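You operate a simulated robot arm through the tools that you are given. There is no shell and no other tool. Be economical: measure what you need, move in short steps, check, and stop when the job is done.

You are at the controls of a simulated robot arm. One attempt, no reset.

JOB
Lace the black belt end in the jig: seat it, clamp it, push the pin through.
Fine: draw the pin first and free the clamp last.

It is judged by the outcome, as a careful person would: the job done as asked, and still so three seconds after it is handed in. It fails if anything else is knocked over, pushed out of place, dropped, spilled or broken.

ROBOT AND FRAMES
A 6-joint arm with a two-finger parallel gripper, fixed in place. Base frame: the origin is at the foot of the arm, x ahead of it, y to its left, z up; the work surface is at about z = 0. Readings come in mm, degrees, newtons and seconds.
With the tool pointing down near the work surface it reaches from about 140 to 580 mm from the base axis. Its first joint turns from -66.0 to 66.0 degrees. Payload 2.1 kg.
The tool frame sits at the grasp point between the pads (the TCP): z along the fingers, y along the line on which they close. The tips reach 30 mm beyond it. Largest opening 94 mm; finger width 28, thickness 10; the body of the gripper, 50 by 96 mm, starts 55 mm behind the TCP.
Orientation is that of the tool frame in the base frame, as [roll, pitch, yaw] about the fixed x, y, z axes, in that order (R = Rz(yaw) Ry(pitch) Rx(roll)). With the fingers straight down and closing along the base's y, the tool's x points along the base's -x, its y along +y and its z along -z.

CONTROLS
- The arm moves only by the tool arm_command. Its argument "increments" is a list of rows, each a list of 7 numbers: the opening in per cent of the stroke, from 0 (shut) to 100 (fully open), then the shift along the tool's x, y, z in mm, then the turn, a rotation vector about the tool's x, y, z in degrees. In form: [[fingers, x, y, z, ax, ay, az], ...]. A call has 1 to 8 rows; each row is the pose to reach, as a shift and turn from the pose commanded when the call began, along the tool's axes at that moment. Rows are played at 5 a second. More than 50 mm and 8.6 degrees between two rows, or a gripper value outside its range, and nothing of the call is played. Where a pose cannot be reached the arm comes as near as it can. A force on the tool above 90 N (or 10 N above the force at the start of the call, whichever is more), or a blocked arm, ends the call early, and 0.2 s more pass. Each finger travels about 72 mm/s and halts on what it meets, pressing with about 26 N; the grip force reading is that of the motor and also rises with nothing between the fingers. The clock runs only during rows and for 0.2 s after the last one: add rows that repeat a pose to give the fingers time. It gives the time, the measured TCP pose, the force on the tool (base axes), the opening and the grip force at its end, in the units of the frame above (readings bear some noise), with the torque about the TCP (base axes, N m) and any sound that the robot's microphone picked up, and new pictures: "views" is both (left out), scene, wrist or none.
- Cameras (640 x 400 px; columns grow to the right, rows downward): "scene" is fixed at [70.4, -382.7, 485.6]; the picture's right is [0.65, -0.76, 0.00], its down [-0.42, -0.36, -0.84] and it looks along [0.63, 0.54, -0.55] (base axes); focal length 214 px, centre (320, 200). "wrist" rides on the gripper at [76, 14, -103] in the tool frame; the picture's right is [-0.18, 0.98, 0.00], its down [-0.75, -0.14, -0.64] and it looks along [-0.63, -0.12, 0.77] (tool axes); focal length 243 px, centre (320, 200). There is no depth. A picture from a camera that has moved, and an enlarged one, comes with that camera's place and axes in the base frame and with its lens.
- inspect(camera, box): a new picture of the part [left, top, right, bottom] of that camera's present view, enlarged. No time passes.
- close_job(): hands the job in; it is judged then, once.

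Work in short steps. Places have to be worked out from the pictures, the camera data and where the tool is seen: move nearer, look again, correct. Check each grasp and each placing, and mend what went wrong. You have 120 turns and 200 pictures in all, those below and enlarged ones among them. Open the gripper and draw the arm clear of the work before you hand the job in, unless the task says otherwise; then end with one line.

The tools are called after ">>>" as a command line: name --pt "numbers of a row" for each row, then --argument value for the rest, lists and objects as JSON in quotes. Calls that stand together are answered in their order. arm_command: Moves the arm, as the interface text tells. Its arguments: {"type":"object","properties":{"increments":{"type":"array","items":{"type":"array","items":{"type":"number"}}},"views":{"type":"string","enum":["both","scene","wrist","none"]}},"required":["increments"]} The other tools are called the same way: inspect (camera, box) takes an enlarged picture of a part of a camera's view; close_job () hands the job in.

At the start:

```text
clock: 0.0
ee_pos: [285.2, -121.6, 383.0]
orientation: [-180.0, 0.1, -179.9]
contact_force: [-0.3, -0.2, -0.3]
ft_torque: [0.01, 0.0, -0.01]
opening: 94.1
grasp_force: 0.0
```

scene: 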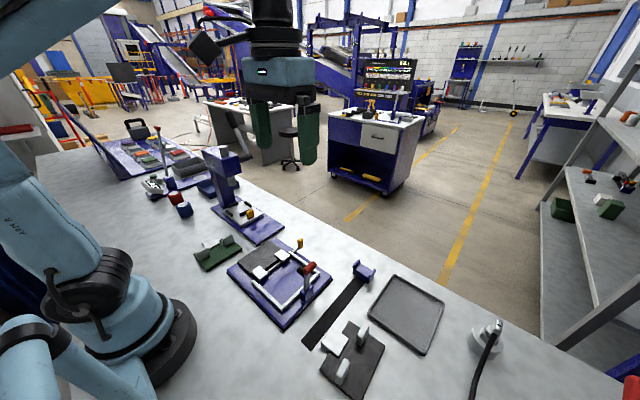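
wrist: 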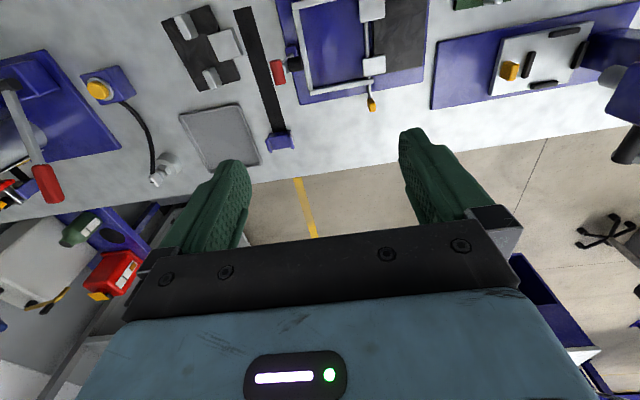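

I start by enlarging the jig area in both views to identify the belt, jig, clamp and pin.

>>> inspect --camera "scene" --box '[180, 200, 460, 400]'

>>> inspect --camera "wrist" --box '[140, 0, 460, 200]'

```text
2.00 times, centred on (320, 300) of scene
camera zoom: at [70.4, -382.7, 485.6], right [0.65, -0.76, 0.0], down [-0.42, -0.36, -0.84], along [0.63, 0.54, -0.55], focal length 429 px, centre (320, 0)
```

zoom: 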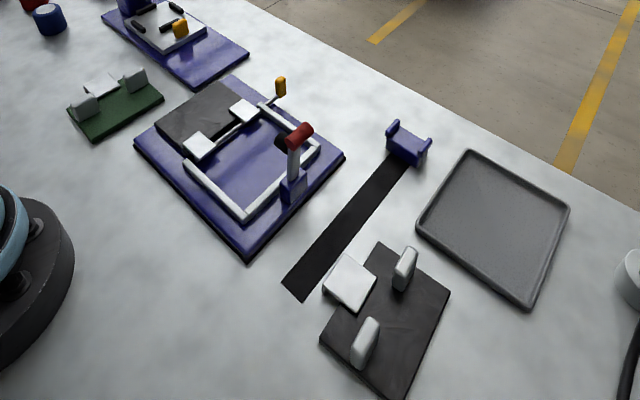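

```text
2.00 times, centred on (300, 100) of wrist
camera zoom: at [209.2, -106.9, 485.4], right [0.18, 0.98, 0.0], down [0.75, -0.14, 0.64], along [0.63, -0.12, -0.77], focal length 485 px, centre (360, 400)
```

zoom: 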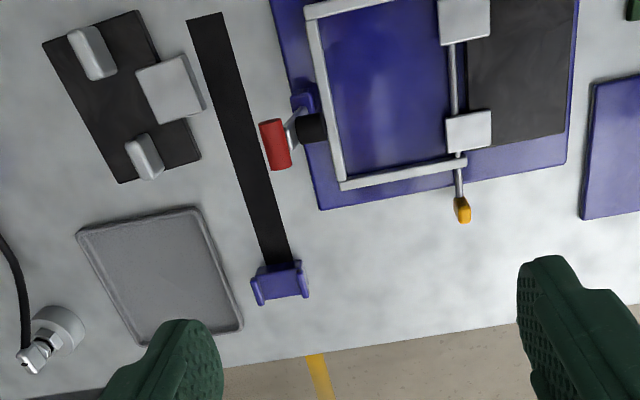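

The black belt end (dark plate with one white knuckle and two grips) lies near (246,-319). The jig is near x 250–360, y -176–55. I retreat the tool for a fuller view of both.

>>> arm_command --pt "100 40 0 0 0 0 0" --pt "100 80 0 0 0 0 0" --pt "100 100 0 20 0 0 0" --pt "100 100 0 20 0 0 0" --views "wrist"

```text
clock: 1.0
ee_pos: [184.9, -121.4, 363.3]
orientation: [180.0, 0.1, -180.0]
contact_force: [0.4, 0.6, -0.8]
ft_torque: [0.01, 0.03, 0.01]
opening: 94.0
grasp_force: 0.1
camera wrist: at [108.6, -107.5, 465.6], right [0.18, 0.98, 0.0], down [0.75, -0.14, 0.64], along [0.63, -0.12, -0.77], focal length 243 px, centre (320, 200)
```

wrist: 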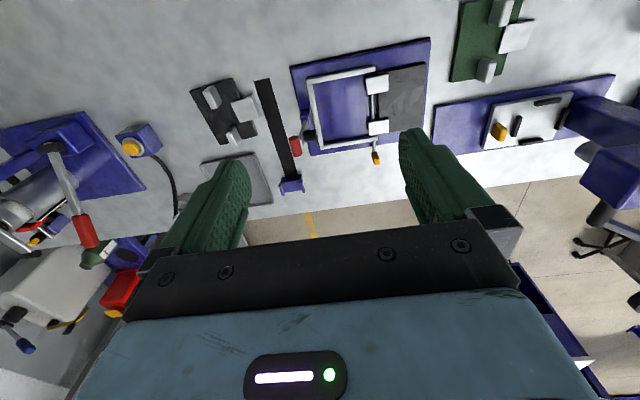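

>>> inspect --camera "wrist" --box '[280, 30, 440, 180]'

>>> inspect --camera "wrist" --box '[170, 60, 330, 210]'

>>> inspect --camera "scene" --box '[220, 230, 340, 330]'

>>> inspect --camera "scene" --box '[300, 300, 400, 400]'

```text
2.67 times, centred on (360, 105) of wrist
camera zoom: at [108.6, -107.5, 465.6], right [0.18, 0.98, 0.0], down [0.75, -0.14, 0.64], along [0.63, -0.12, -0.77], focal length 647 px, centre (213, 453)
```

zoom: 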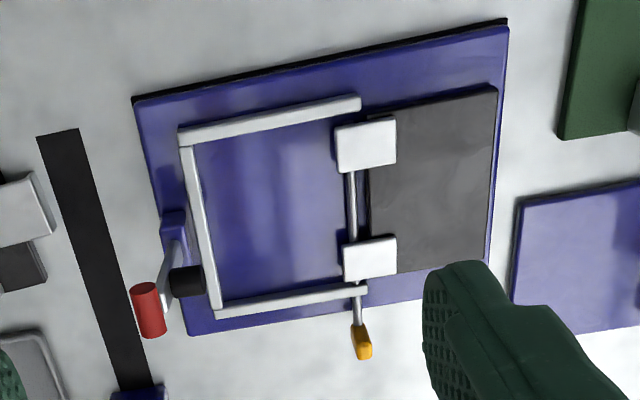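

```text
2.67 times, centred on (250, 135) of wrist
camera zoom: at [108.6, -107.5, 465.6], right [0.18, 0.98, 0.0], down [0.75, -0.14, 0.64], along [0.63, -0.12, -0.77], focal length 647 px, centre (507, 373)
```

zoom: 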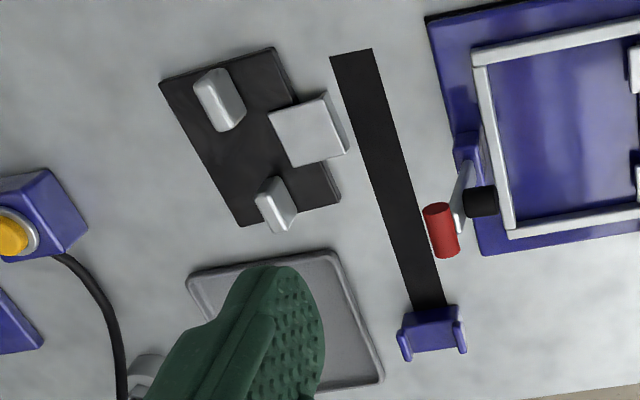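

```text
4.00 times, centred on (280, 280) of scene
camera zoom: at [70.4, -382.7, 485.6], right [0.65, -0.76, 0.0], down [-0.42, -0.36, -0.84], along [0.63, 0.54, -0.55], focal length 858 px, centre (480, -120)
```

zoom: 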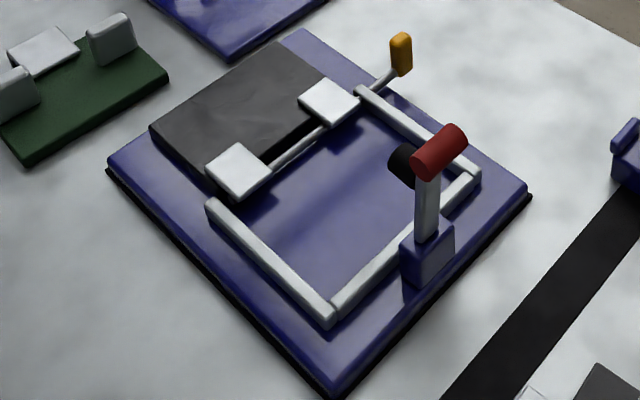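

```text
4.00 times, centred on (350, 350) of scene
camera zoom: at [70.4, -382.7, 485.6], right [0.65, -0.76, 0.0], down [-0.42, -0.36, -0.84], along [0.63, 0.54, -0.55], focal length 858 px, centre (200, -400)
```

zoom: 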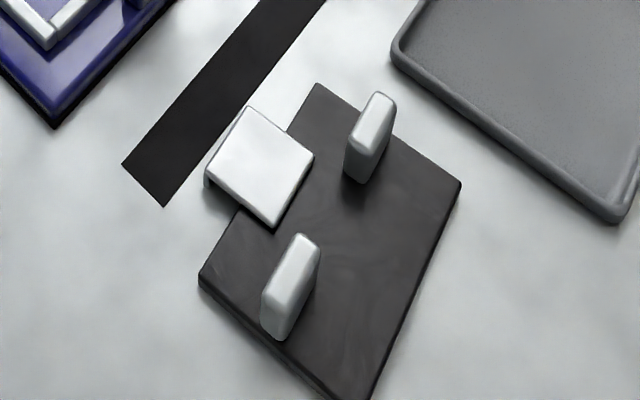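

Triangulating both views: knuckles at (238,-33,25) and (315,-33,25), and the pin runs along x at y≈-43. The yellow pin handle is near (378,-42,26), and the clamp lever is up (handle ≈(278,-176,123)), so it is open. Pin first: I move above its handle.

>>> arm_command --pt "100 -28 11 34 0 0 0" --pt "100 -56 23 68 0 0 0" --pt "100 -84 34 102 0 0 0" --pt "100 -112 46 136 0 0 0" --pt "100 -140 57 170 0 0 0" --pt "100 -168 69 204 0 0 0" --pt "70 -193 79.5 243 0 0 0" --pt "70 -193 79.5 243 0 0 0"

```text
clock: 2.8
ee_pos: [379.4, -42.2, 119.2]
orientation: [180.0, 0.1, -180.0]
contact_force: [0.5, 0.0, -0.3]
ft_torque: [0.0, -0.01, -0.02]
opening: 65.9
grasp_force: 0.0
camera wrist: at [303.2, -27.2, 222.4], right [0.18, 0.98, 0.0], down [0.75, -0.14, 0.64], along [0.63, -0.12, -0.77], focal length 243 px, centre (320, 200)
```

scene: 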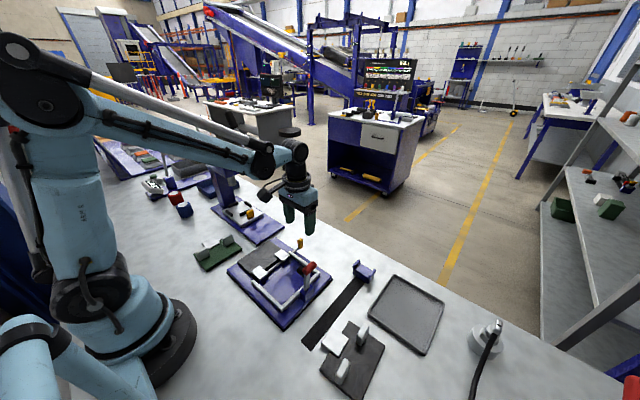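
wrist: 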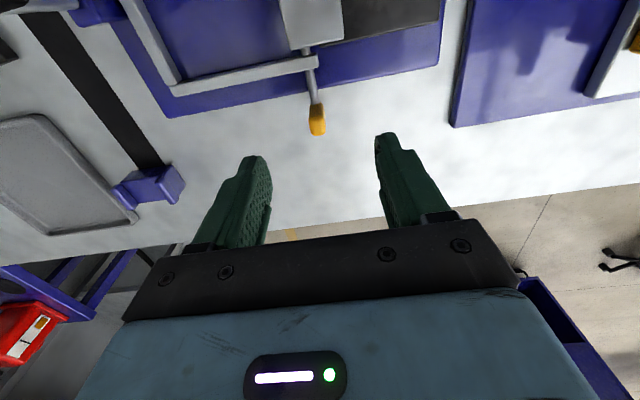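

The handle measures at about (380,-44,26), consistent with before. I descend around it to TCP z≈44 (tips at 14) with a partial opening and check.

>>> arm_command --pt "50 0 -1.5 30 0 0 0" --pt "45 -1 -1.5 60 0 0 0" --pt "45 -1 -1.5 75 0 0 0" --pt "45 -1 -1.5 75 0 0 0"

>>> inspect --camera "wrist" --box '[220, 50, 420, 250]'

>>> inspect --camera "scene" --box '[250, 190, 370, 290]'

```text
clock: 3.8
ee_pos: [380.3, -43.6, 45.6]
orientation: [180.0, 0.0, -179.9]
contact_force: [-0.5, 0.5, 1.1]
ft_torque: [0.02, 0.01, -0.02]
opening: 42.4
grasp_force: 0.0
camera wrist: at [303.7, -29.2, 147.6], right [0.18, 0.98, 0.0], down [0.75, -0.14, 0.64], along [0.63, -0.12, -0.77], focal length 243 px, centre (320, 200)
```

scene: 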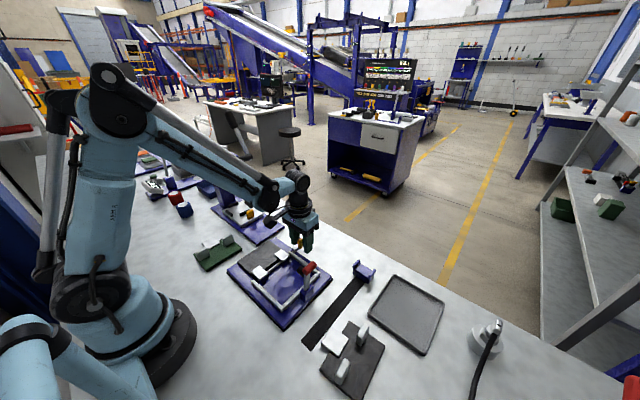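
wrist: 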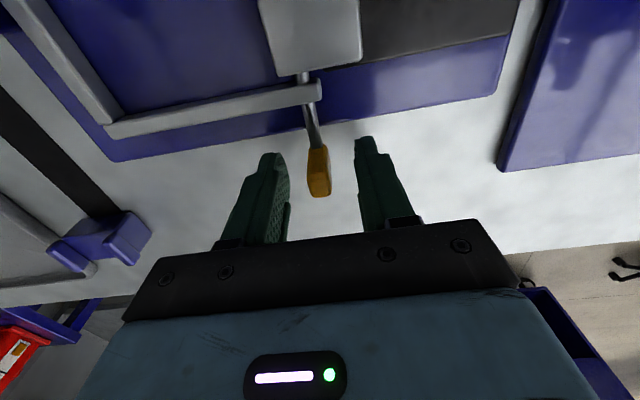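

```text
2.00 times, centred on (320, 150) of wrist
camera zoom: at [303.7, -29.2, 147.6], right [0.18, 0.98, 0.0], down [0.75, -0.14, 0.64], along [0.63, -0.12, -0.77], focal length 485 px, centre (320, 300)
```

zoom: 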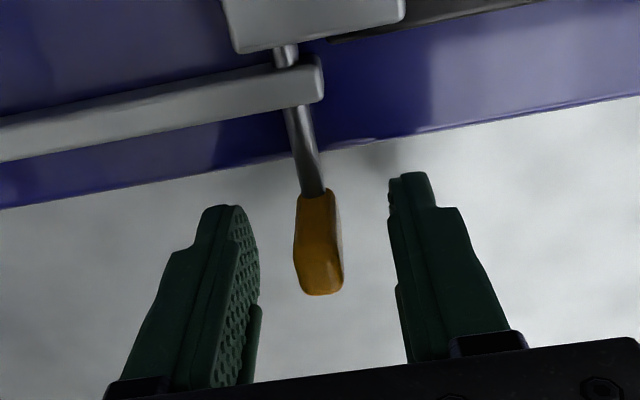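

```text
4.00 times, centred on (310, 240) of scene
camera zoom: at [70.4, -382.7, 485.6], right [0.65, -0.76, 0.0], down [-0.42, -0.36, -0.84], along [0.63, 0.54, -0.55], focal length 858 px, centre (360, 40)
```

zoom: 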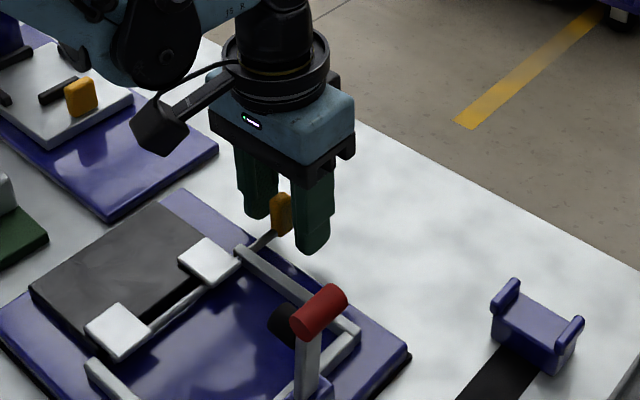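

The handle sits between the fingers. I close and check the grip.

>>> arm_command --pt "10 0 0 0 0 0 0" --pt "0 0 0 0 0 0 0" --pt "0 0 0 0 0 0 0" --views "wrist"

```text
clock: 4.6
ee_pos: [379.4, -43.5, 44.2]
orientation: [179.9, 0.1, -180.0]
contact_force: [-0.6, 6.9, -0.2]
ft_torque: [-0.04, -0.06, -0.08]
opening: 15.4
grasp_force: 25.8
camera wrist: at [303.7, -28.8, 147.7], right [0.18, 0.98, 0.0], down [0.75, -0.14, 0.64], along [0.63, -0.12, -0.77], focal length 243 px, centre (320, 200)
```

wrist: 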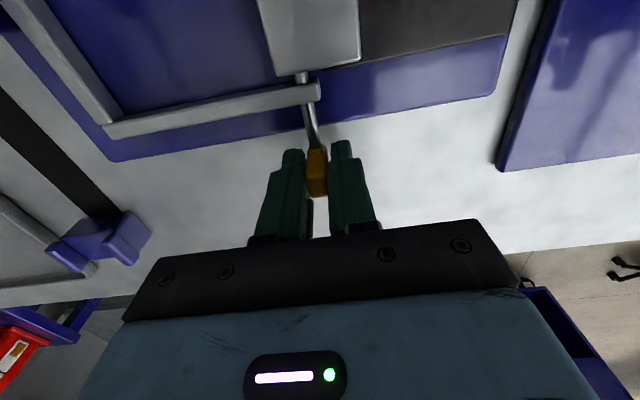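

Gripped at 15 mm, with a small +y side load, so I ease 0.7 mm toward +y and draw the pin out along +x by 40 mm.

>>> arm_command --pt "0 0 0.7 0 0 0 0" --pt "0 -10 0.7 0 0 0 0" --pt "0 -20 0.7 0 0 0 0" --pt "0 -30 0.7 0 0 0 0" --pt "0 -40 0.7 0 0 0 0" --views "scene"

>>> inspect --camera "wrist" --box '[200, 0, 440, 220]'

>>> inspect --camera "scene" --box '[220, 210, 340, 310]'

```text
clock: 5.8
ee_pos: [419.8, -42.8, 44.9]
orientation: [-180.0, 0.1, -179.9]
contact_force: [-0.7, -5.0, -1.0]
ft_torque: [0.04, 0.18, 0.06]
opening: 15.2
grasp_force: 26.1
```

scene: 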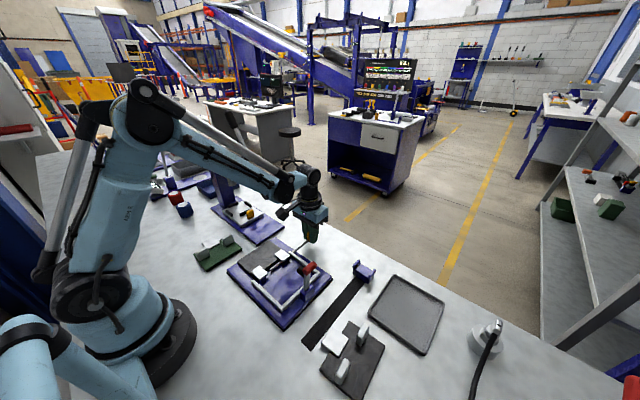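

```text
1.82 times, centred on (320, 110) of wrist
camera zoom: at [343.7, -28.4, 147.7], right [0.18, 0.98, 0.0], down [0.75, -0.14, 0.64], along [0.63, -0.12, -0.77], focal length 441 px, centre (320, 364)
```

zoom: 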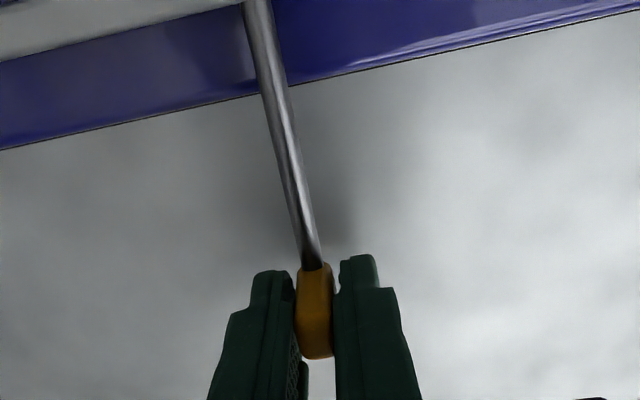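

```text
4.00 times, centred on (280, 260) of scene
camera zoom: at [70.4, -382.7, 485.6], right [0.65, -0.76, 0.0], down [-0.42, -0.36, -0.84], along [0.63, 0.54, -0.55], focal length 858 px, centre (480, -40)
```

zoom: 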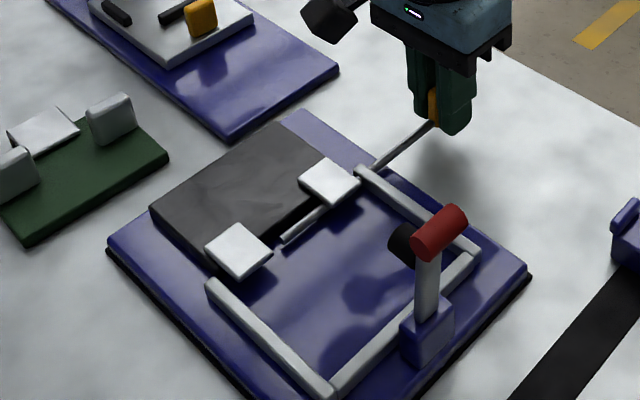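

The pin slides freely; its tip is now at x≈268, and the near knuckle spans about 299–328. I draw 41 mm more so that the gap is clear while the tip stays in the near knuckle.

>>> arm_command --pt "0 -10 -0.4 0 0 0 0" --pt "0 -20 -0.4 0 0 0 0" --pt "0 -30 -0.4 0 0 0 0" --pt "0 -41 -0.4 0 0 0 0" --pt "0 -41 -0.4 0 0 0 0" --views "none"

>>> inspect --camera "scene" --box '[220, 210, 340, 310]'

```text
clock: 7.0
ee_pos: [460.2, -42.8, 45.5]
orientation: [180.0, 0.0, -179.9]
contact_force: [0.3, -5.0, 0.1]
ft_torque: [0.01, 0.09, 0.05]
opening: 15.6
grasp_force: 25.9
```

```text
4.00 times, centred on (280, 260) of scene
camera zoom: at [70.4, -382.7, 485.6], right [0.65, -0.76, 0.0], down [-0.42, -0.36, -0.84], along [0.63, 0.54, -0.55], focal length 858 px, centre (480, -40)
```

zoom: 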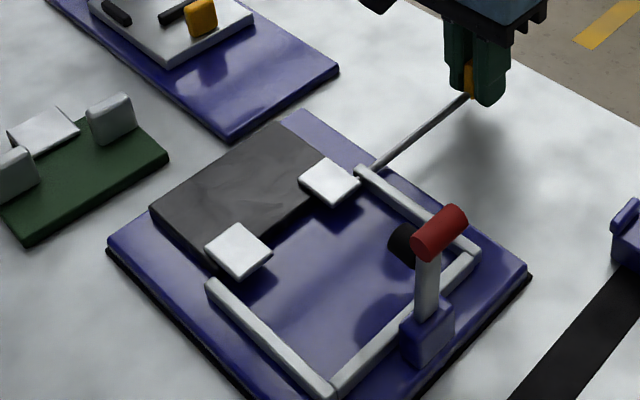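

The gap is clear and the tip is inside the near knuckle. I release gently and lift away.

>>> arm_command --pt "25 0 0 0 0 0 0" --pt "45 0 0 0 0 0 0" --pt "50 0 0 -25 0 0 0" --pt "50 0 0 -70 0 0 0" --pt "50 0 0 -70 0 0 0" --views "wrist"

>>> inspect --camera "scene" --box '[220, 210, 340, 310]'

```text
clock: 8.2
ee_pos: [459.2, -42.7, 116.1]
orientation: [180.0, 0.1, -179.9]
contact_force: [0.9, 0.0, -0.3]
ft_torque: [0.01, -0.02, -0.01]
opening: 47.1
grasp_force: 0.0
camera wrist: at [384.0, -28.2, 218.3], right [0.18, 0.98, 0.0], down [0.75, -0.14, 0.64], along [0.63, -0.12, -0.77], focal length 243 px, centre (320, 200)
```

wrist: 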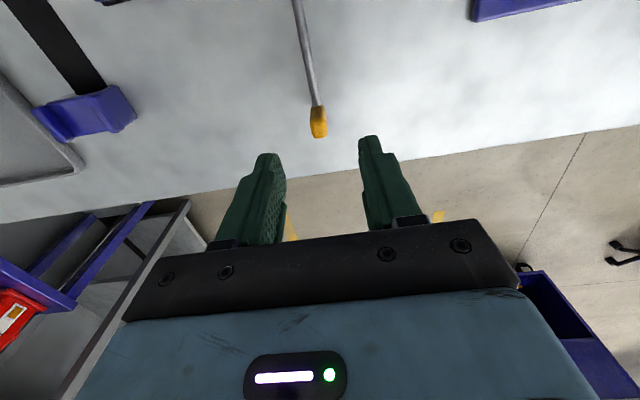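

```text
4.00 times, centred on (280, 260) of scene
camera zoom: at [70.4, -382.7, 485.6], right [0.65, -0.76, 0.0], down [-0.42, -0.36, -0.84], along [0.63, 0.54, -0.55], focal length 858 px, centre (480, -40)
```

zoom: 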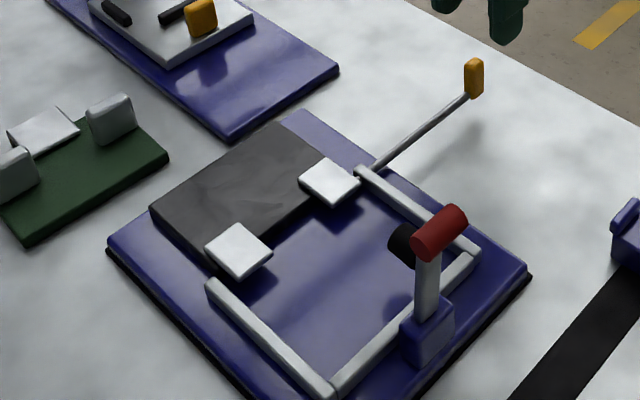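

The pin stays put. I raise and travel over to the black belt end for a close look.

>>> arm_command --pt "50 0 0 -45 0 0 0" --pt "50 35 -38 -64 0 0 0" --pt "60 70 -75 -64 0 0 0" --pt "70 105 -112 -64 0 0 0" --pt "70 140 -150 -64 0 0 0" --pt "70 175 -187 -64 0 0 0" --pt "70 210 -225 -64 0 0 0" --pt "70 240 -262 -64 0 0 0" --views "wrist"

>>> inspect --camera "wrist" --box '[200, 0, 440, 150]'

```text
refused: row 2 steps farther than a row can; nothing moved
```

```text
2.67 times, centred on (320, 75) of wrist
camera zoom: at [384.0, -28.2, 218.3], right [0.18, 0.98, 0.0], down [0.75, -0.14, 0.64], along [0.63, -0.12, -0.77], focal length 647 px, centre (320, 533)
```

zoom: 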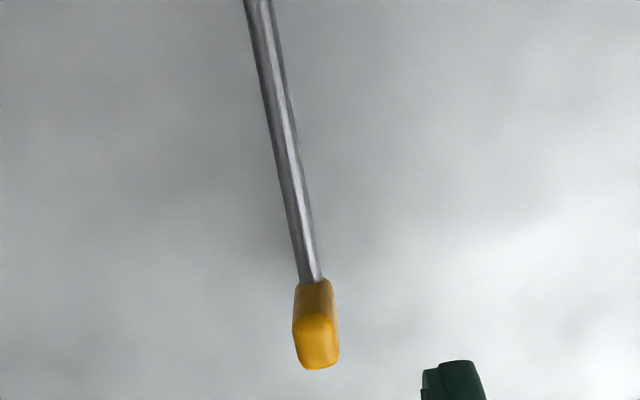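

One step was too long; I shorten it and go.

>>> arm_command --pt "50 0 0 -48 0 0 0" --pt "50 33 -33 -64 0 0 0" --pt "60 66 -68 -64 0 0 0" --pt "70 100 -103 -64 0 0 0" --pt "70 134 -138 -64 0 0 0" --pt "70 168 -174 -64 0 0 0" --pt "70 202 -210 -64 0 0 0" --pt "70 236 -246 -64 0 0 0" --views "wrist"

>>> inspect --camera "wrist" --box '[200, 0, 440, 150]'

```text
clock: 10.0
ee_pos: [223.9, -289.3, 178.7]
orientation: [179.9, 0.1, -179.9]
contact_force: [-0.3, 0.4, 0.9]
ft_torque: [0.02, 0.01, 0.0]
opening: 65.9
grasp_force: 0.0
camera wrist: at [148.1, -275.5, 281.0], right [0.18, 0.98, 0.0], down [0.75, -0.14, 0.64], along [0.63, -0.12, -0.77], focal length 243 px, centre (320, 200)
```

wrist: 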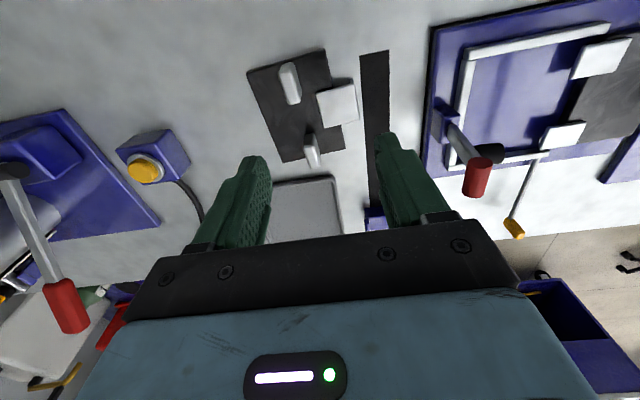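

```text
2.67 times, centred on (320, 75) of wrist
camera zoom: at [148.1, -275.5, 281.0], right [0.18, 0.98, 0.0], down [0.75, -0.14, 0.64], along [0.63, -0.12, -0.77], focal length 647 px, centre (320, 533)
```

zoom: 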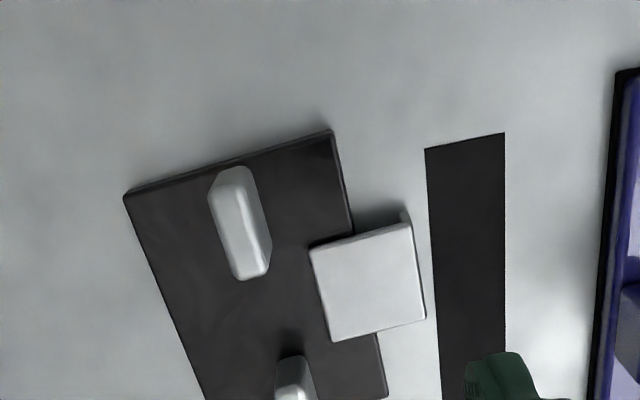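

The belt end is centred near (243.6,-315.5), yawed about +4°, with the two grips in line along its long axis. I move above the far grip (≈(281,-313)), turned to match, for a closer look.

>>> arm_command --pt "60 -28 -12 20 0 0 -2" --pt "50 -57 -23.5 40 0 0 -4" --pt "50 -57 -23.5 60 0 0 -4" --pt "50 -57 -23.5 60 0 0 -4" --views "wrist"

>>> inspect --camera "wrist" --box '[180, 0, 460, 200]'

>>> inspect --camera "scene" --box '[300, 300, 400, 400]'

```text
clock: 11.0
ee_pos: [280.7, -312.9, 118.0]
orientation: [-180.0, 0.2, -175.9]
contact_force: [0.5, 0.4, -0.2]
ft_torque: [0.0, 0.01, -0.02]
opening: 47.0
grasp_force: 0.1
camera wrist: at [204.9, -303.6, 220.6], right [0.11, 0.99, 0.0], down [0.76, -0.09, 0.64], along [0.64, -0.07, -0.77], focal length 243 px, centre (320, 200)
```

wrist: 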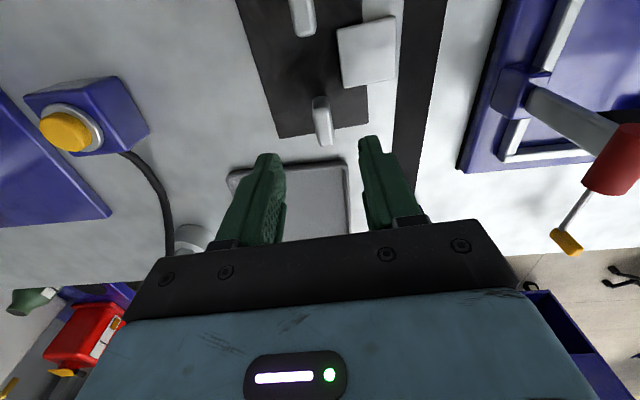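

```text
2.00 times, centred on (320, 100) of wrist
camera zoom: at [204.9, -303.6, 220.6], right [0.11, 0.99, 0.0], down [0.76, -0.09, 0.64], along [0.64, -0.07, -0.77], focal length 485 px, centre (320, 400)
```

zoom: 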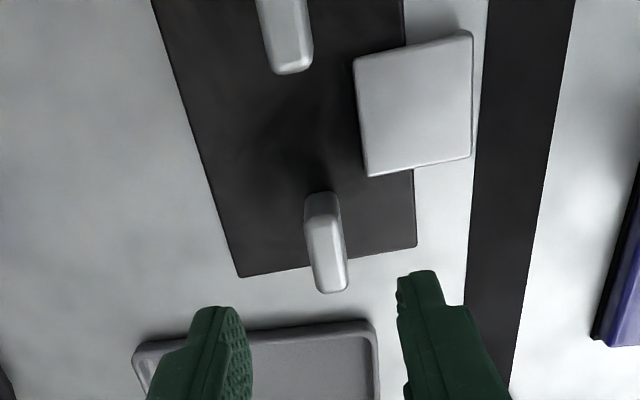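

```text
4.00 times, centred on (350, 350) of scene
camera zoom: at [70.4, -382.7, 485.6], right [0.65, -0.76, 0.0], down [-0.42, -0.36, -0.84], along [0.63, 0.54, -0.55], focal length 858 px, centre (200, -400)
```

zoom: 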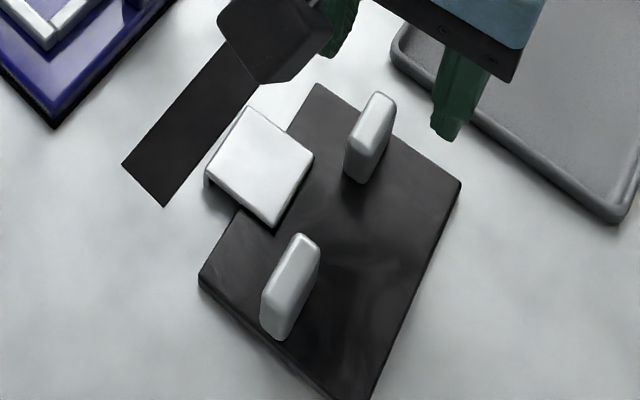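

Grip A is about (283,-310), from x 270–296, top ≈42–45 high. I descend with fingers straddling it to TCP z≈44.

>>> arm_command --pt "45 -2.5 2.2 30 0 0 0" --pt "40 -2.5 2.2 60 0 0 0" --pt "40 -2.5 2.2 74 0 0 0" --pt "40 -2.5 2.2 74 0 0 0" --views "wrist"

>>> inspect --camera "wrist" --box '[220, 50, 420, 250]'

>>> inspect --camera "scene" --box '[300, 300, 400, 400]'

```text
clock: 12.0
ee_pos: [283.1, -309.7, 44.3]
orientation: [180.0, 0.1, -176.0]
contact_force: [0.1, -0.6, 0.3]
ft_torque: [0.0, -0.01, 0.01]
opening: 37.5
grasp_force: 0.1
camera wrist: at [207.5, -300.6, 146.6], right [0.11, 0.99, 0.0], down [0.76, -0.09, 0.64], along [0.64, -0.07, -0.77], focal length 243 px, centre (320, 200)
```

wrist: 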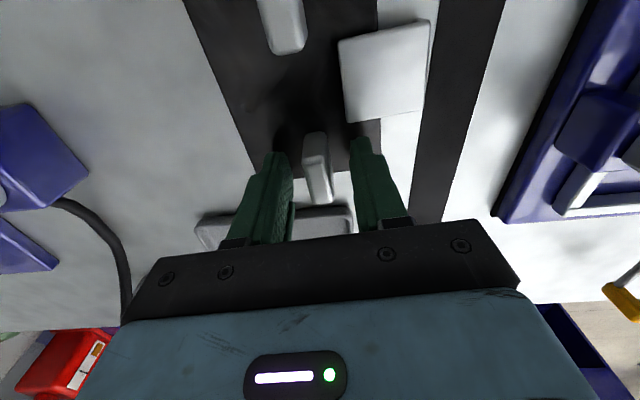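

```text
2.00 times, centred on (320, 150) of wrist
camera zoom: at [207.5, -300.6, 146.6], right [0.11, 0.99, 0.0], down [0.76, -0.09, 0.64], along [0.64, -0.07, -0.77], focal length 485 px, centre (320, 300)
```

zoom: 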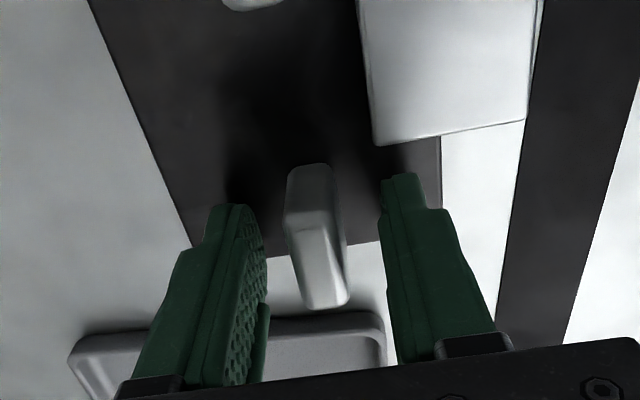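

```text
4.00 times, centred on (350, 350) of scene
camera zoom: at [70.4, -382.7, 485.6], right [0.65, -0.76, 0.0], down [-0.42, -0.36, -0.84], along [0.63, 0.54, -0.55], focal length 858 px, centre (200, -400)
```

zoom: 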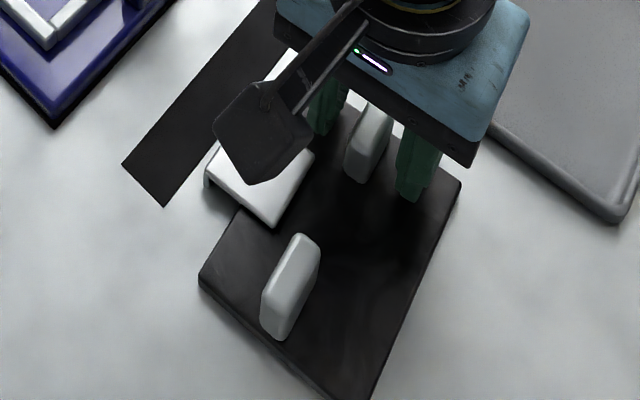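

Well aligned. I close on the grip.

>>> arm_command --pt "15 0 0 0 0 0 0" --pt "0 0 0 0 0 0 0" --pt "0 0 0 0 0 0 0" --views "wrist"

```text
clock: 12.8
ee_pos: [284.5, -308.9, 44.1]
orientation: [-180.0, 0.2, -175.9]
contact_force: [0.5, -0.8, -1.1]
ft_torque: [0.02, -0.04, -0.04]
opening: 17.9
grasp_force: 25.7
camera wrist: at [207.5, -300.6, 146.8], right [0.11, 0.99, 0.0], down [0.76, -0.09, 0.64], along [0.64, -0.07, -0.77], focal length 243 px, centre (320, 200)
```

wrist: 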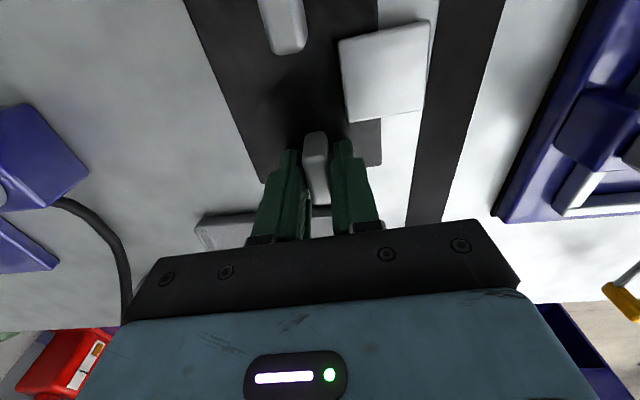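

Grasped firmly at 18 mm. I lift a little and check that the belt end hangs level.

>>> arm_command --pt "0 0 0 -8 0 0 0" --pt "0 0 0 -20 0 0 0" --pt "0 0 0 -45 0 0 0" --pt "0 0 0 -45 0 0 0" --views "wrist"

>>> inspect --camera "scene" --box '[280, 250, 430, 400]'

```text
clock: 13.8
ee_pos: [284.0, -309.5, 89.2]
orientation: [-180.0, 0.1, -175.8]
contact_force: [0.3, 0.3, -1.5]
ft_torque: [0.0, -0.06, 0.0]
opening: 18.1
grasp_force: 25.8
camera wrist: at [207.1, -300.6, 192.1], right [0.11, 0.99, 0.0], down [0.76, -0.09, 0.64], along [0.64, -0.07, -0.77], focal length 243 px, centre (320, 200)
```

wrist: 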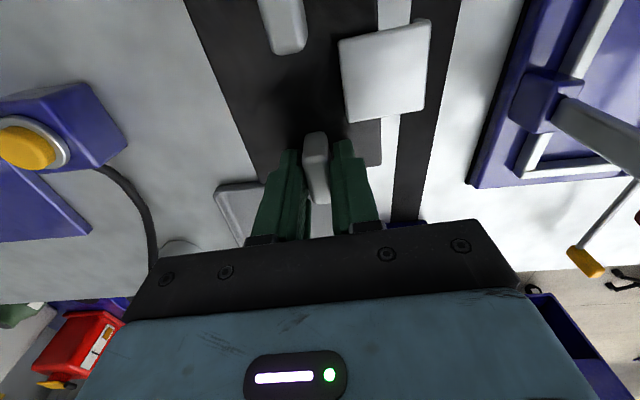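

```text
2.67 times, centred on (355, 325) of scene
camera zoom: at [70.4, -382.7, 485.6], right [0.65, -0.76, 0.0], down [-0.42, -0.36, -0.84], along [0.63, 0.54, -0.55], focal length 572 px, centre (227, -133)
```

zoom: 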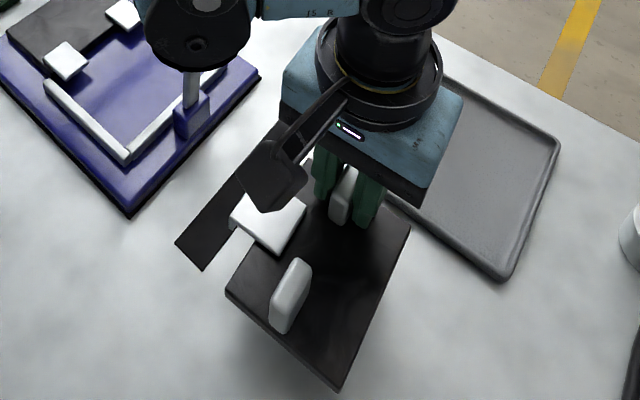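

The belt end hangs level. I lift to z≈195, above the lever, and carry it over the jig while turning back 4°.

>>> arm_command --pt "0 0 0 -40 0 0 0" --pt "0 0 0 -80 0 0 0" --pt "0 0 0 -106 0 0 0" --pt "0 -9 44 -106 0 0 1" --pt "0 -18 87 -106 0 0 2" --pt "0 -27 131 -106 0 0 3" --pt "0 -37 174 -106 0 0 4" --pt "0 -46.3 217.4 -106 0 0 4" --views "wrist"

>>> inspect --camera "wrist" --box '[160, 0, 480, 200]'

>>> inspect --camera "scene" --box '[200, 170, 360, 340]'

```text
clock: 15.6
ee_pos: [315.1, -90.2, 195.6]
orientation: [179.9, 0.0, -180.0]
contact_force: [0.3, 0.2, -1.8]
ft_torque: [-0.02, -0.08, 0.0]
opening: 18.1
grasp_force: 25.9
camera wrist: at [238.4, -75.6, 298.2], right [0.18, 0.98, 0.0], down [0.75, -0.14, 0.64], along [0.63, -0.12, -0.77], focal length 243 px, centre (320, 200)
```

wrist: 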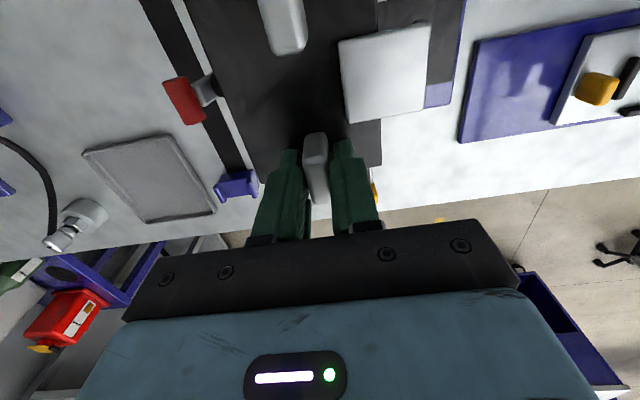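

```text
2.00 times, centred on (320, 100) of wrist
camera zoom: at [238.4, -75.6, 298.2], right [0.18, 0.98, 0.0], down [0.75, -0.14, 0.64], along [0.63, -0.12, -0.77], focal length 485 px, centre (320, 400)
```

zoom: 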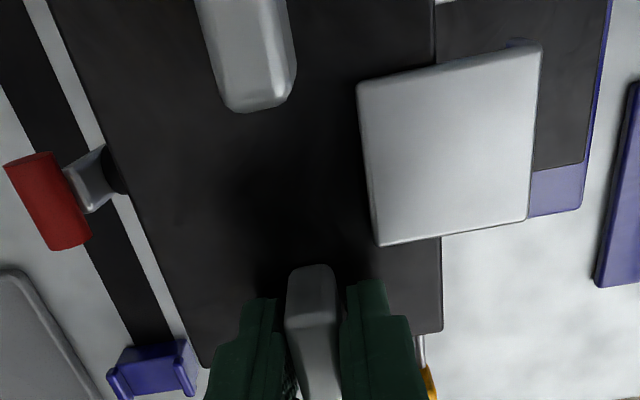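

```text
2.35 times, centred on (280, 255) of scene
camera zoom: at [70.4, -382.8, 485.6], right [0.65, -0.76, 0.0], down [-0.42, -0.36, -0.84], along [0.63, 0.54, -0.55], focal length 505 px, centre (414, 71)
```

zoom: 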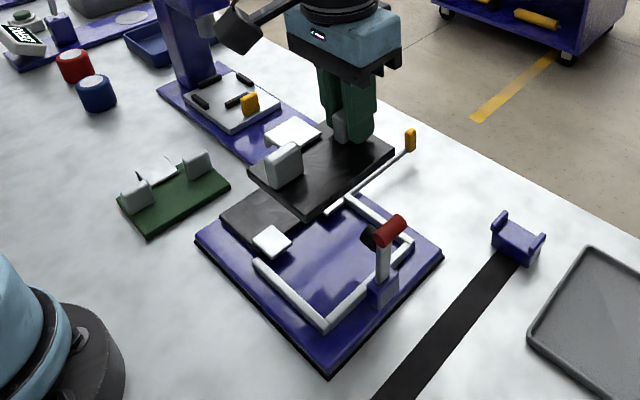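

The belt end's knuckle hole should sit about 52 mm to +y of the TCP, so the target TCP is ≈(315,-95,~53). I descend at y≈-93 to pass the lever's pad, stop at z≈85 and re-measure.

>>> arm_command --pt "0 0 -2.8 40 0 0 0" --pt "0 0 -2.8 80 0 0 0" --pt "0 0 -2.8 110 0 0 0" --pt "0 0 -2.8 110 0 0 0" --views "scene"

>>> inspect --camera "wrist" --box '[160, 0, 480, 200]'

>>> inspect --camera "scene" --box '[220, 210, 340, 310]'

```text
clock: 16.6
ee_pos: [314.0, -92.1, 87.1]
orientation: [180.0, 0.1, -179.9]
contact_force: [0.3, -0.4, -1.0]
ft_torque: [0.01, -0.05, -0.04]
opening: 18.2
grasp_force: 26.0
```

scene: 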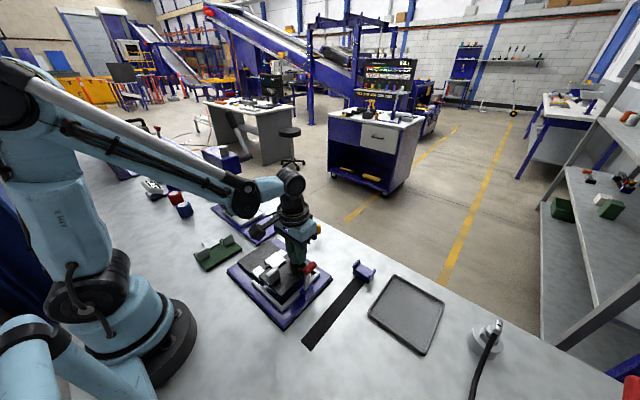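

```text
2.00 times, centred on (320, 100) of wrist
camera zoom: at [239.0, -79.5, 188.7], right [0.18, 0.98, 0.0], down [0.75, -0.14, 0.64], along [0.63, -0.12, -0.77], focal length 485 px, centre (320, 400)
```

zoom: 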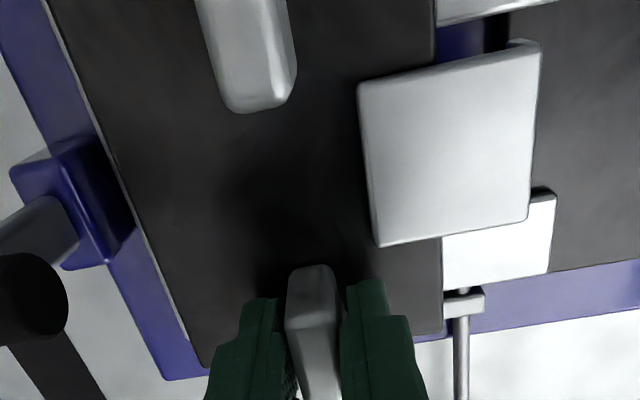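

```text
4.00 times, centred on (280, 260) of scene
camera zoom: at [70.4, -382.7, 485.6], right [0.65, -0.76, 0.0], down [-0.42, -0.36, -0.84], along [0.63, 0.54, -0.55], focal length 858 px, centre (480, -40)
```

zoom: 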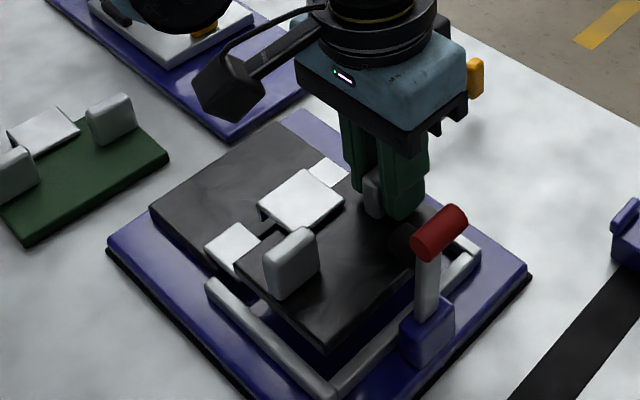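

Everything lines up so far. I lower to z≈70 (plate bottom just above the knuckles), shift to y≈-94.5 and look again.

>>> arm_command --pt "0 0 -1.5 8 0 0 0" --pt "0 0 -1.5 16 0 0 0" --pt "0 0 -1.5 16 0 0 0" --views "none"

>>> inspect --camera "wrist" --box '[200, 0, 440, 200]'

>>> inspect --camera "scene" --box '[240, 230, 320, 310]'

```text
clock: 17.4
ee_pos: [313.9, -95.2, 70.4]
orientation: [180.0, 0.1, -179.9]
contact_force: [-0.6, -0.4, -1.4]
ft_torque: [0.0, -0.03, 0.0]
opening: 18.0
grasp_force: 25.7
```

```text
2.00 times, centred on (320, 100) of wrist
camera zoom: at [238.8, -80.5, 172.4], right [0.18, 0.98, 0.0], down [0.75, -0.14, 0.64], along [0.63, -0.12, -0.77], focal length 485 px, centre (320, 400)
```

zoom: 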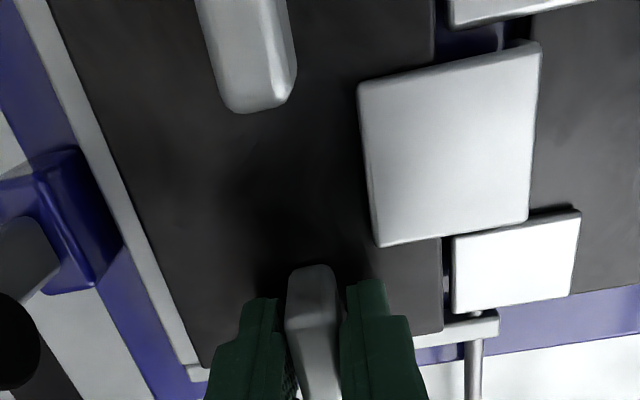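

```text
5.00 times, centred on (280, 270) of scene
camera zoom: at [70.4, -382.7, 485.6], right [0.65, -0.76, 0.0], down [-0.42, -0.36, -0.84], along [0.63, 0.54, -0.55], focal length 1072 px, centre (520, -150)
```

zoom: 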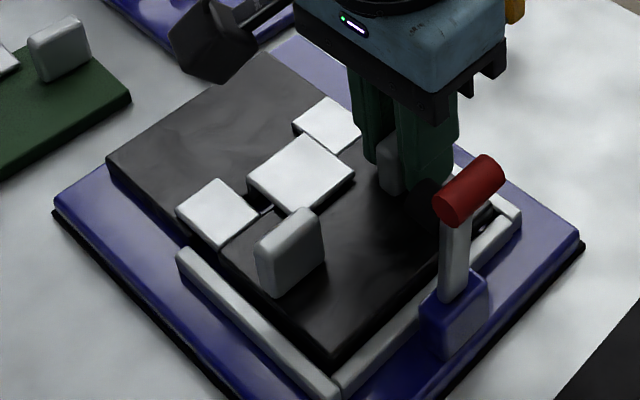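

Alignment to the knuckle gap and pin looks within about 1 mm. I zoom in to check the plate's clearance to the rails before lowering.

>>> inspect --camera "scene" --box '[268, 270, 328, 315]'

>>> inspect --camera "wrist" --box '[170, 0, 300, 200]'

```text
8.89 times, centred on (298, 292) of scene
camera zoom: at [70.4, -382.7, 485.6], right [0.65, -0.76, 0.0], down [-0.42, -0.36, -0.84], along [0.63, 0.54, -0.55], focal length 1906 px, centre (516, -622)
```

zoom: 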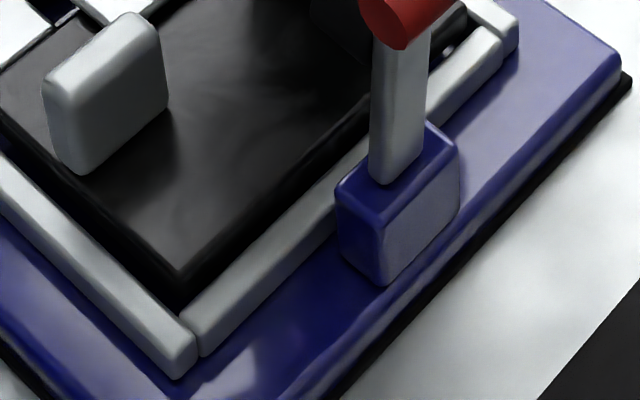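

```text
2.00 times, centred on (235, 100) of wrist
camera zoom: at [238.8, -80.5, 172.4], right [0.18, 0.98, 0.0], down [0.75, -0.14, 0.64], along [0.63, -0.12, -0.77], focal length 485 px, centre (490, 400)
```

zoom: 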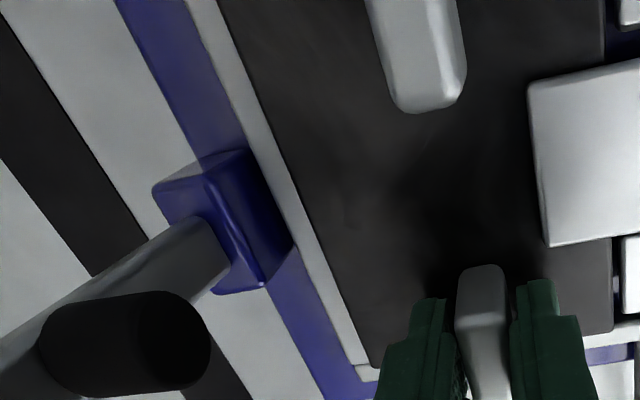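

The plate looks slightly close to the -x and -y rails, so I shift +2.5 mm x and +0.8 mm y, then lower to z≈62 watching forces.

>>> arm_command --pt "0 -2.5 0.8 0 0 0 0" --pt "0 -2.5 0.8 4 0 0 0" --pt "0 -2.5 0.8 8 0 0 0" --pt "0 -2.5 0.8 8 0 0 0" --views "none"

>>> inspect --camera "scene" --box '[258, 255, 328, 315]'

>>> inspect --camera "wrist" --box '[180, 0, 480, 200]'

```text
clock: 18.4
ee_pos: [317.2, -93.4, 61.9]
orientation: [179.9, 0.0, -179.9]
contact_force: [-8.2, -1.5, 5.0]
ft_torque: [0.01, 0.19, -0.02]
opening: 18.0
grasp_force: 26.2
```

```text
6.67 times, centred on (293, 285) of scene
camera zoom: at [70.4, -382.7, 485.6], right [0.65, -0.76, 0.0], down [-0.42, -0.36, -0.84], along [0.63, 0.54, -0.55], focal length 1430 px, centre (500, -367)
```

zoom: 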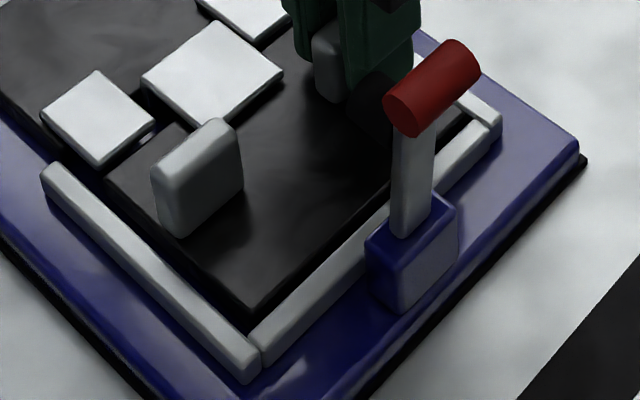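

```text
2.00 times, centred on (330, 100) of wrist
camera zoom: at [241.2, -79.0, 164.3], right [0.18, 0.98, 0.0], down [0.75, -0.14, 0.64], along [0.63, -0.12, -0.77], focal length 485 px, centre (300, 400)
```

zoom: 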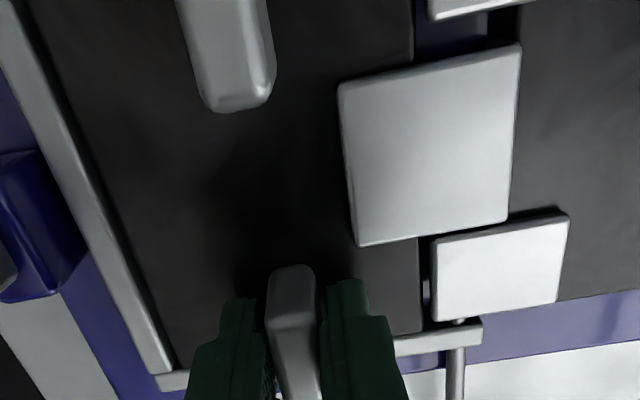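

A force of -8 N in x with the torque pattern says the plate's +x edge is riding the +x rail. I shift 1.5 mm back in -x and check the force.

>>> arm_command --pt "0 0 0 -2 0 0 0" --pt "0 1.5 0 -2 0 0 0" --pt "0 1.5 0 0 0 0 0" --pt "0 1.5 0 0 0 0 0" --views "none"

```text
clock: 19.4
ee_pos: [316.1, -93.4, 61.5]
orientation: [180.0, 0.2, -179.9]
contact_force: [-0.1, -1.1, -1.1]
ft_torque: [0.03, -0.06, 0.01]
opening: 18.4
grasp_force: 26.2
```

Contact is gone. I lower gradually.

>>> arm_command --pt "0 0 0 1.5 0 0 0" --pt "0 0 0 3 0 0 0" --pt "0 0 0 3 0 0 0" --views "none"

>>> inspect --camera "scene" --box '[258, 255, 328, 315]'

```text
clock: 20.2
ee_pos: [317.6, -92.6, 59.4]
orientation: [-179.9, 0.1, -180.0]
contact_force: [-1.0, 0.4, 45.5]
ft_torque: [0.01, -0.03, 0.01]
opening: 18.4
grasp_force: 26.4
```

```text
6.67 times, centred on (293, 285) of scene
camera zoom: at [70.2, -382.7, 485.7], right [0.65, -0.76, 0.0], down [-0.42, -0.36, -0.84], along [0.63, 0.54, -0.55], focal length 1430 px, centre (500, -367)
```

zoom: 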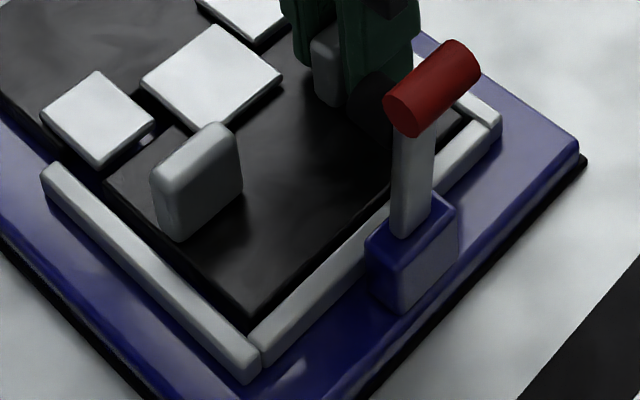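

A 45 N vertical force with no torque means the plate bears flat on the jig floor under the tool. I ease off 1.5 mm and inspect the seating.

>>> arm_command --pt "0 0 0 -1.3 0 0 0" --pt "0 0 0 -1.3 0 0 0" --views "none"

>>> inspect --camera "wrist" --box '[180, 0, 480, 200]'

>>> inspect --camera "scene" --box '[248, 245, 298, 280]'

```text
clock: 20.8
ee_pos: [316.4, -94.3, 60.4]
orientation: [180.0, 0.1, -179.9]
contact_force: [-0.5, -0.2, -2.7]
ft_torque: [0.01, -0.01, 0.0]
opening: 18.1
grasp_force: 26.0
```

```text
2.00 times, centred on (330, 100) of wrist
camera zoom: at [239.9, -78.9, 162.4], right [0.18, 0.98, 0.0], down [0.75, -0.14, 0.64], along [0.63, -0.12, -0.77], focal length 485 px, centre (300, 400)
```

zoom: 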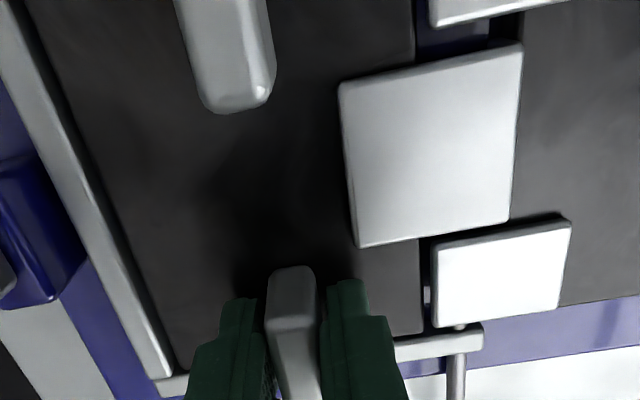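

```text
11.43 times, centred on (273, 262) of scene
camera zoom: at [70.4, -382.7, 485.6], right [0.65, -0.76, 0.0], down [-0.42, -0.36, -0.84], along [0.63, 0.54, -0.55], focal length 2451 px, centre (857, -514)
```

zoom: 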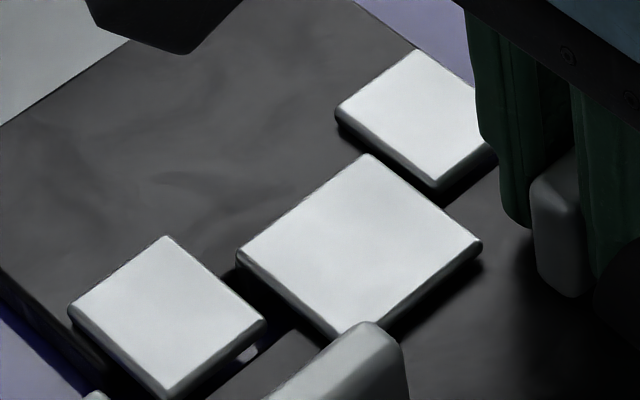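

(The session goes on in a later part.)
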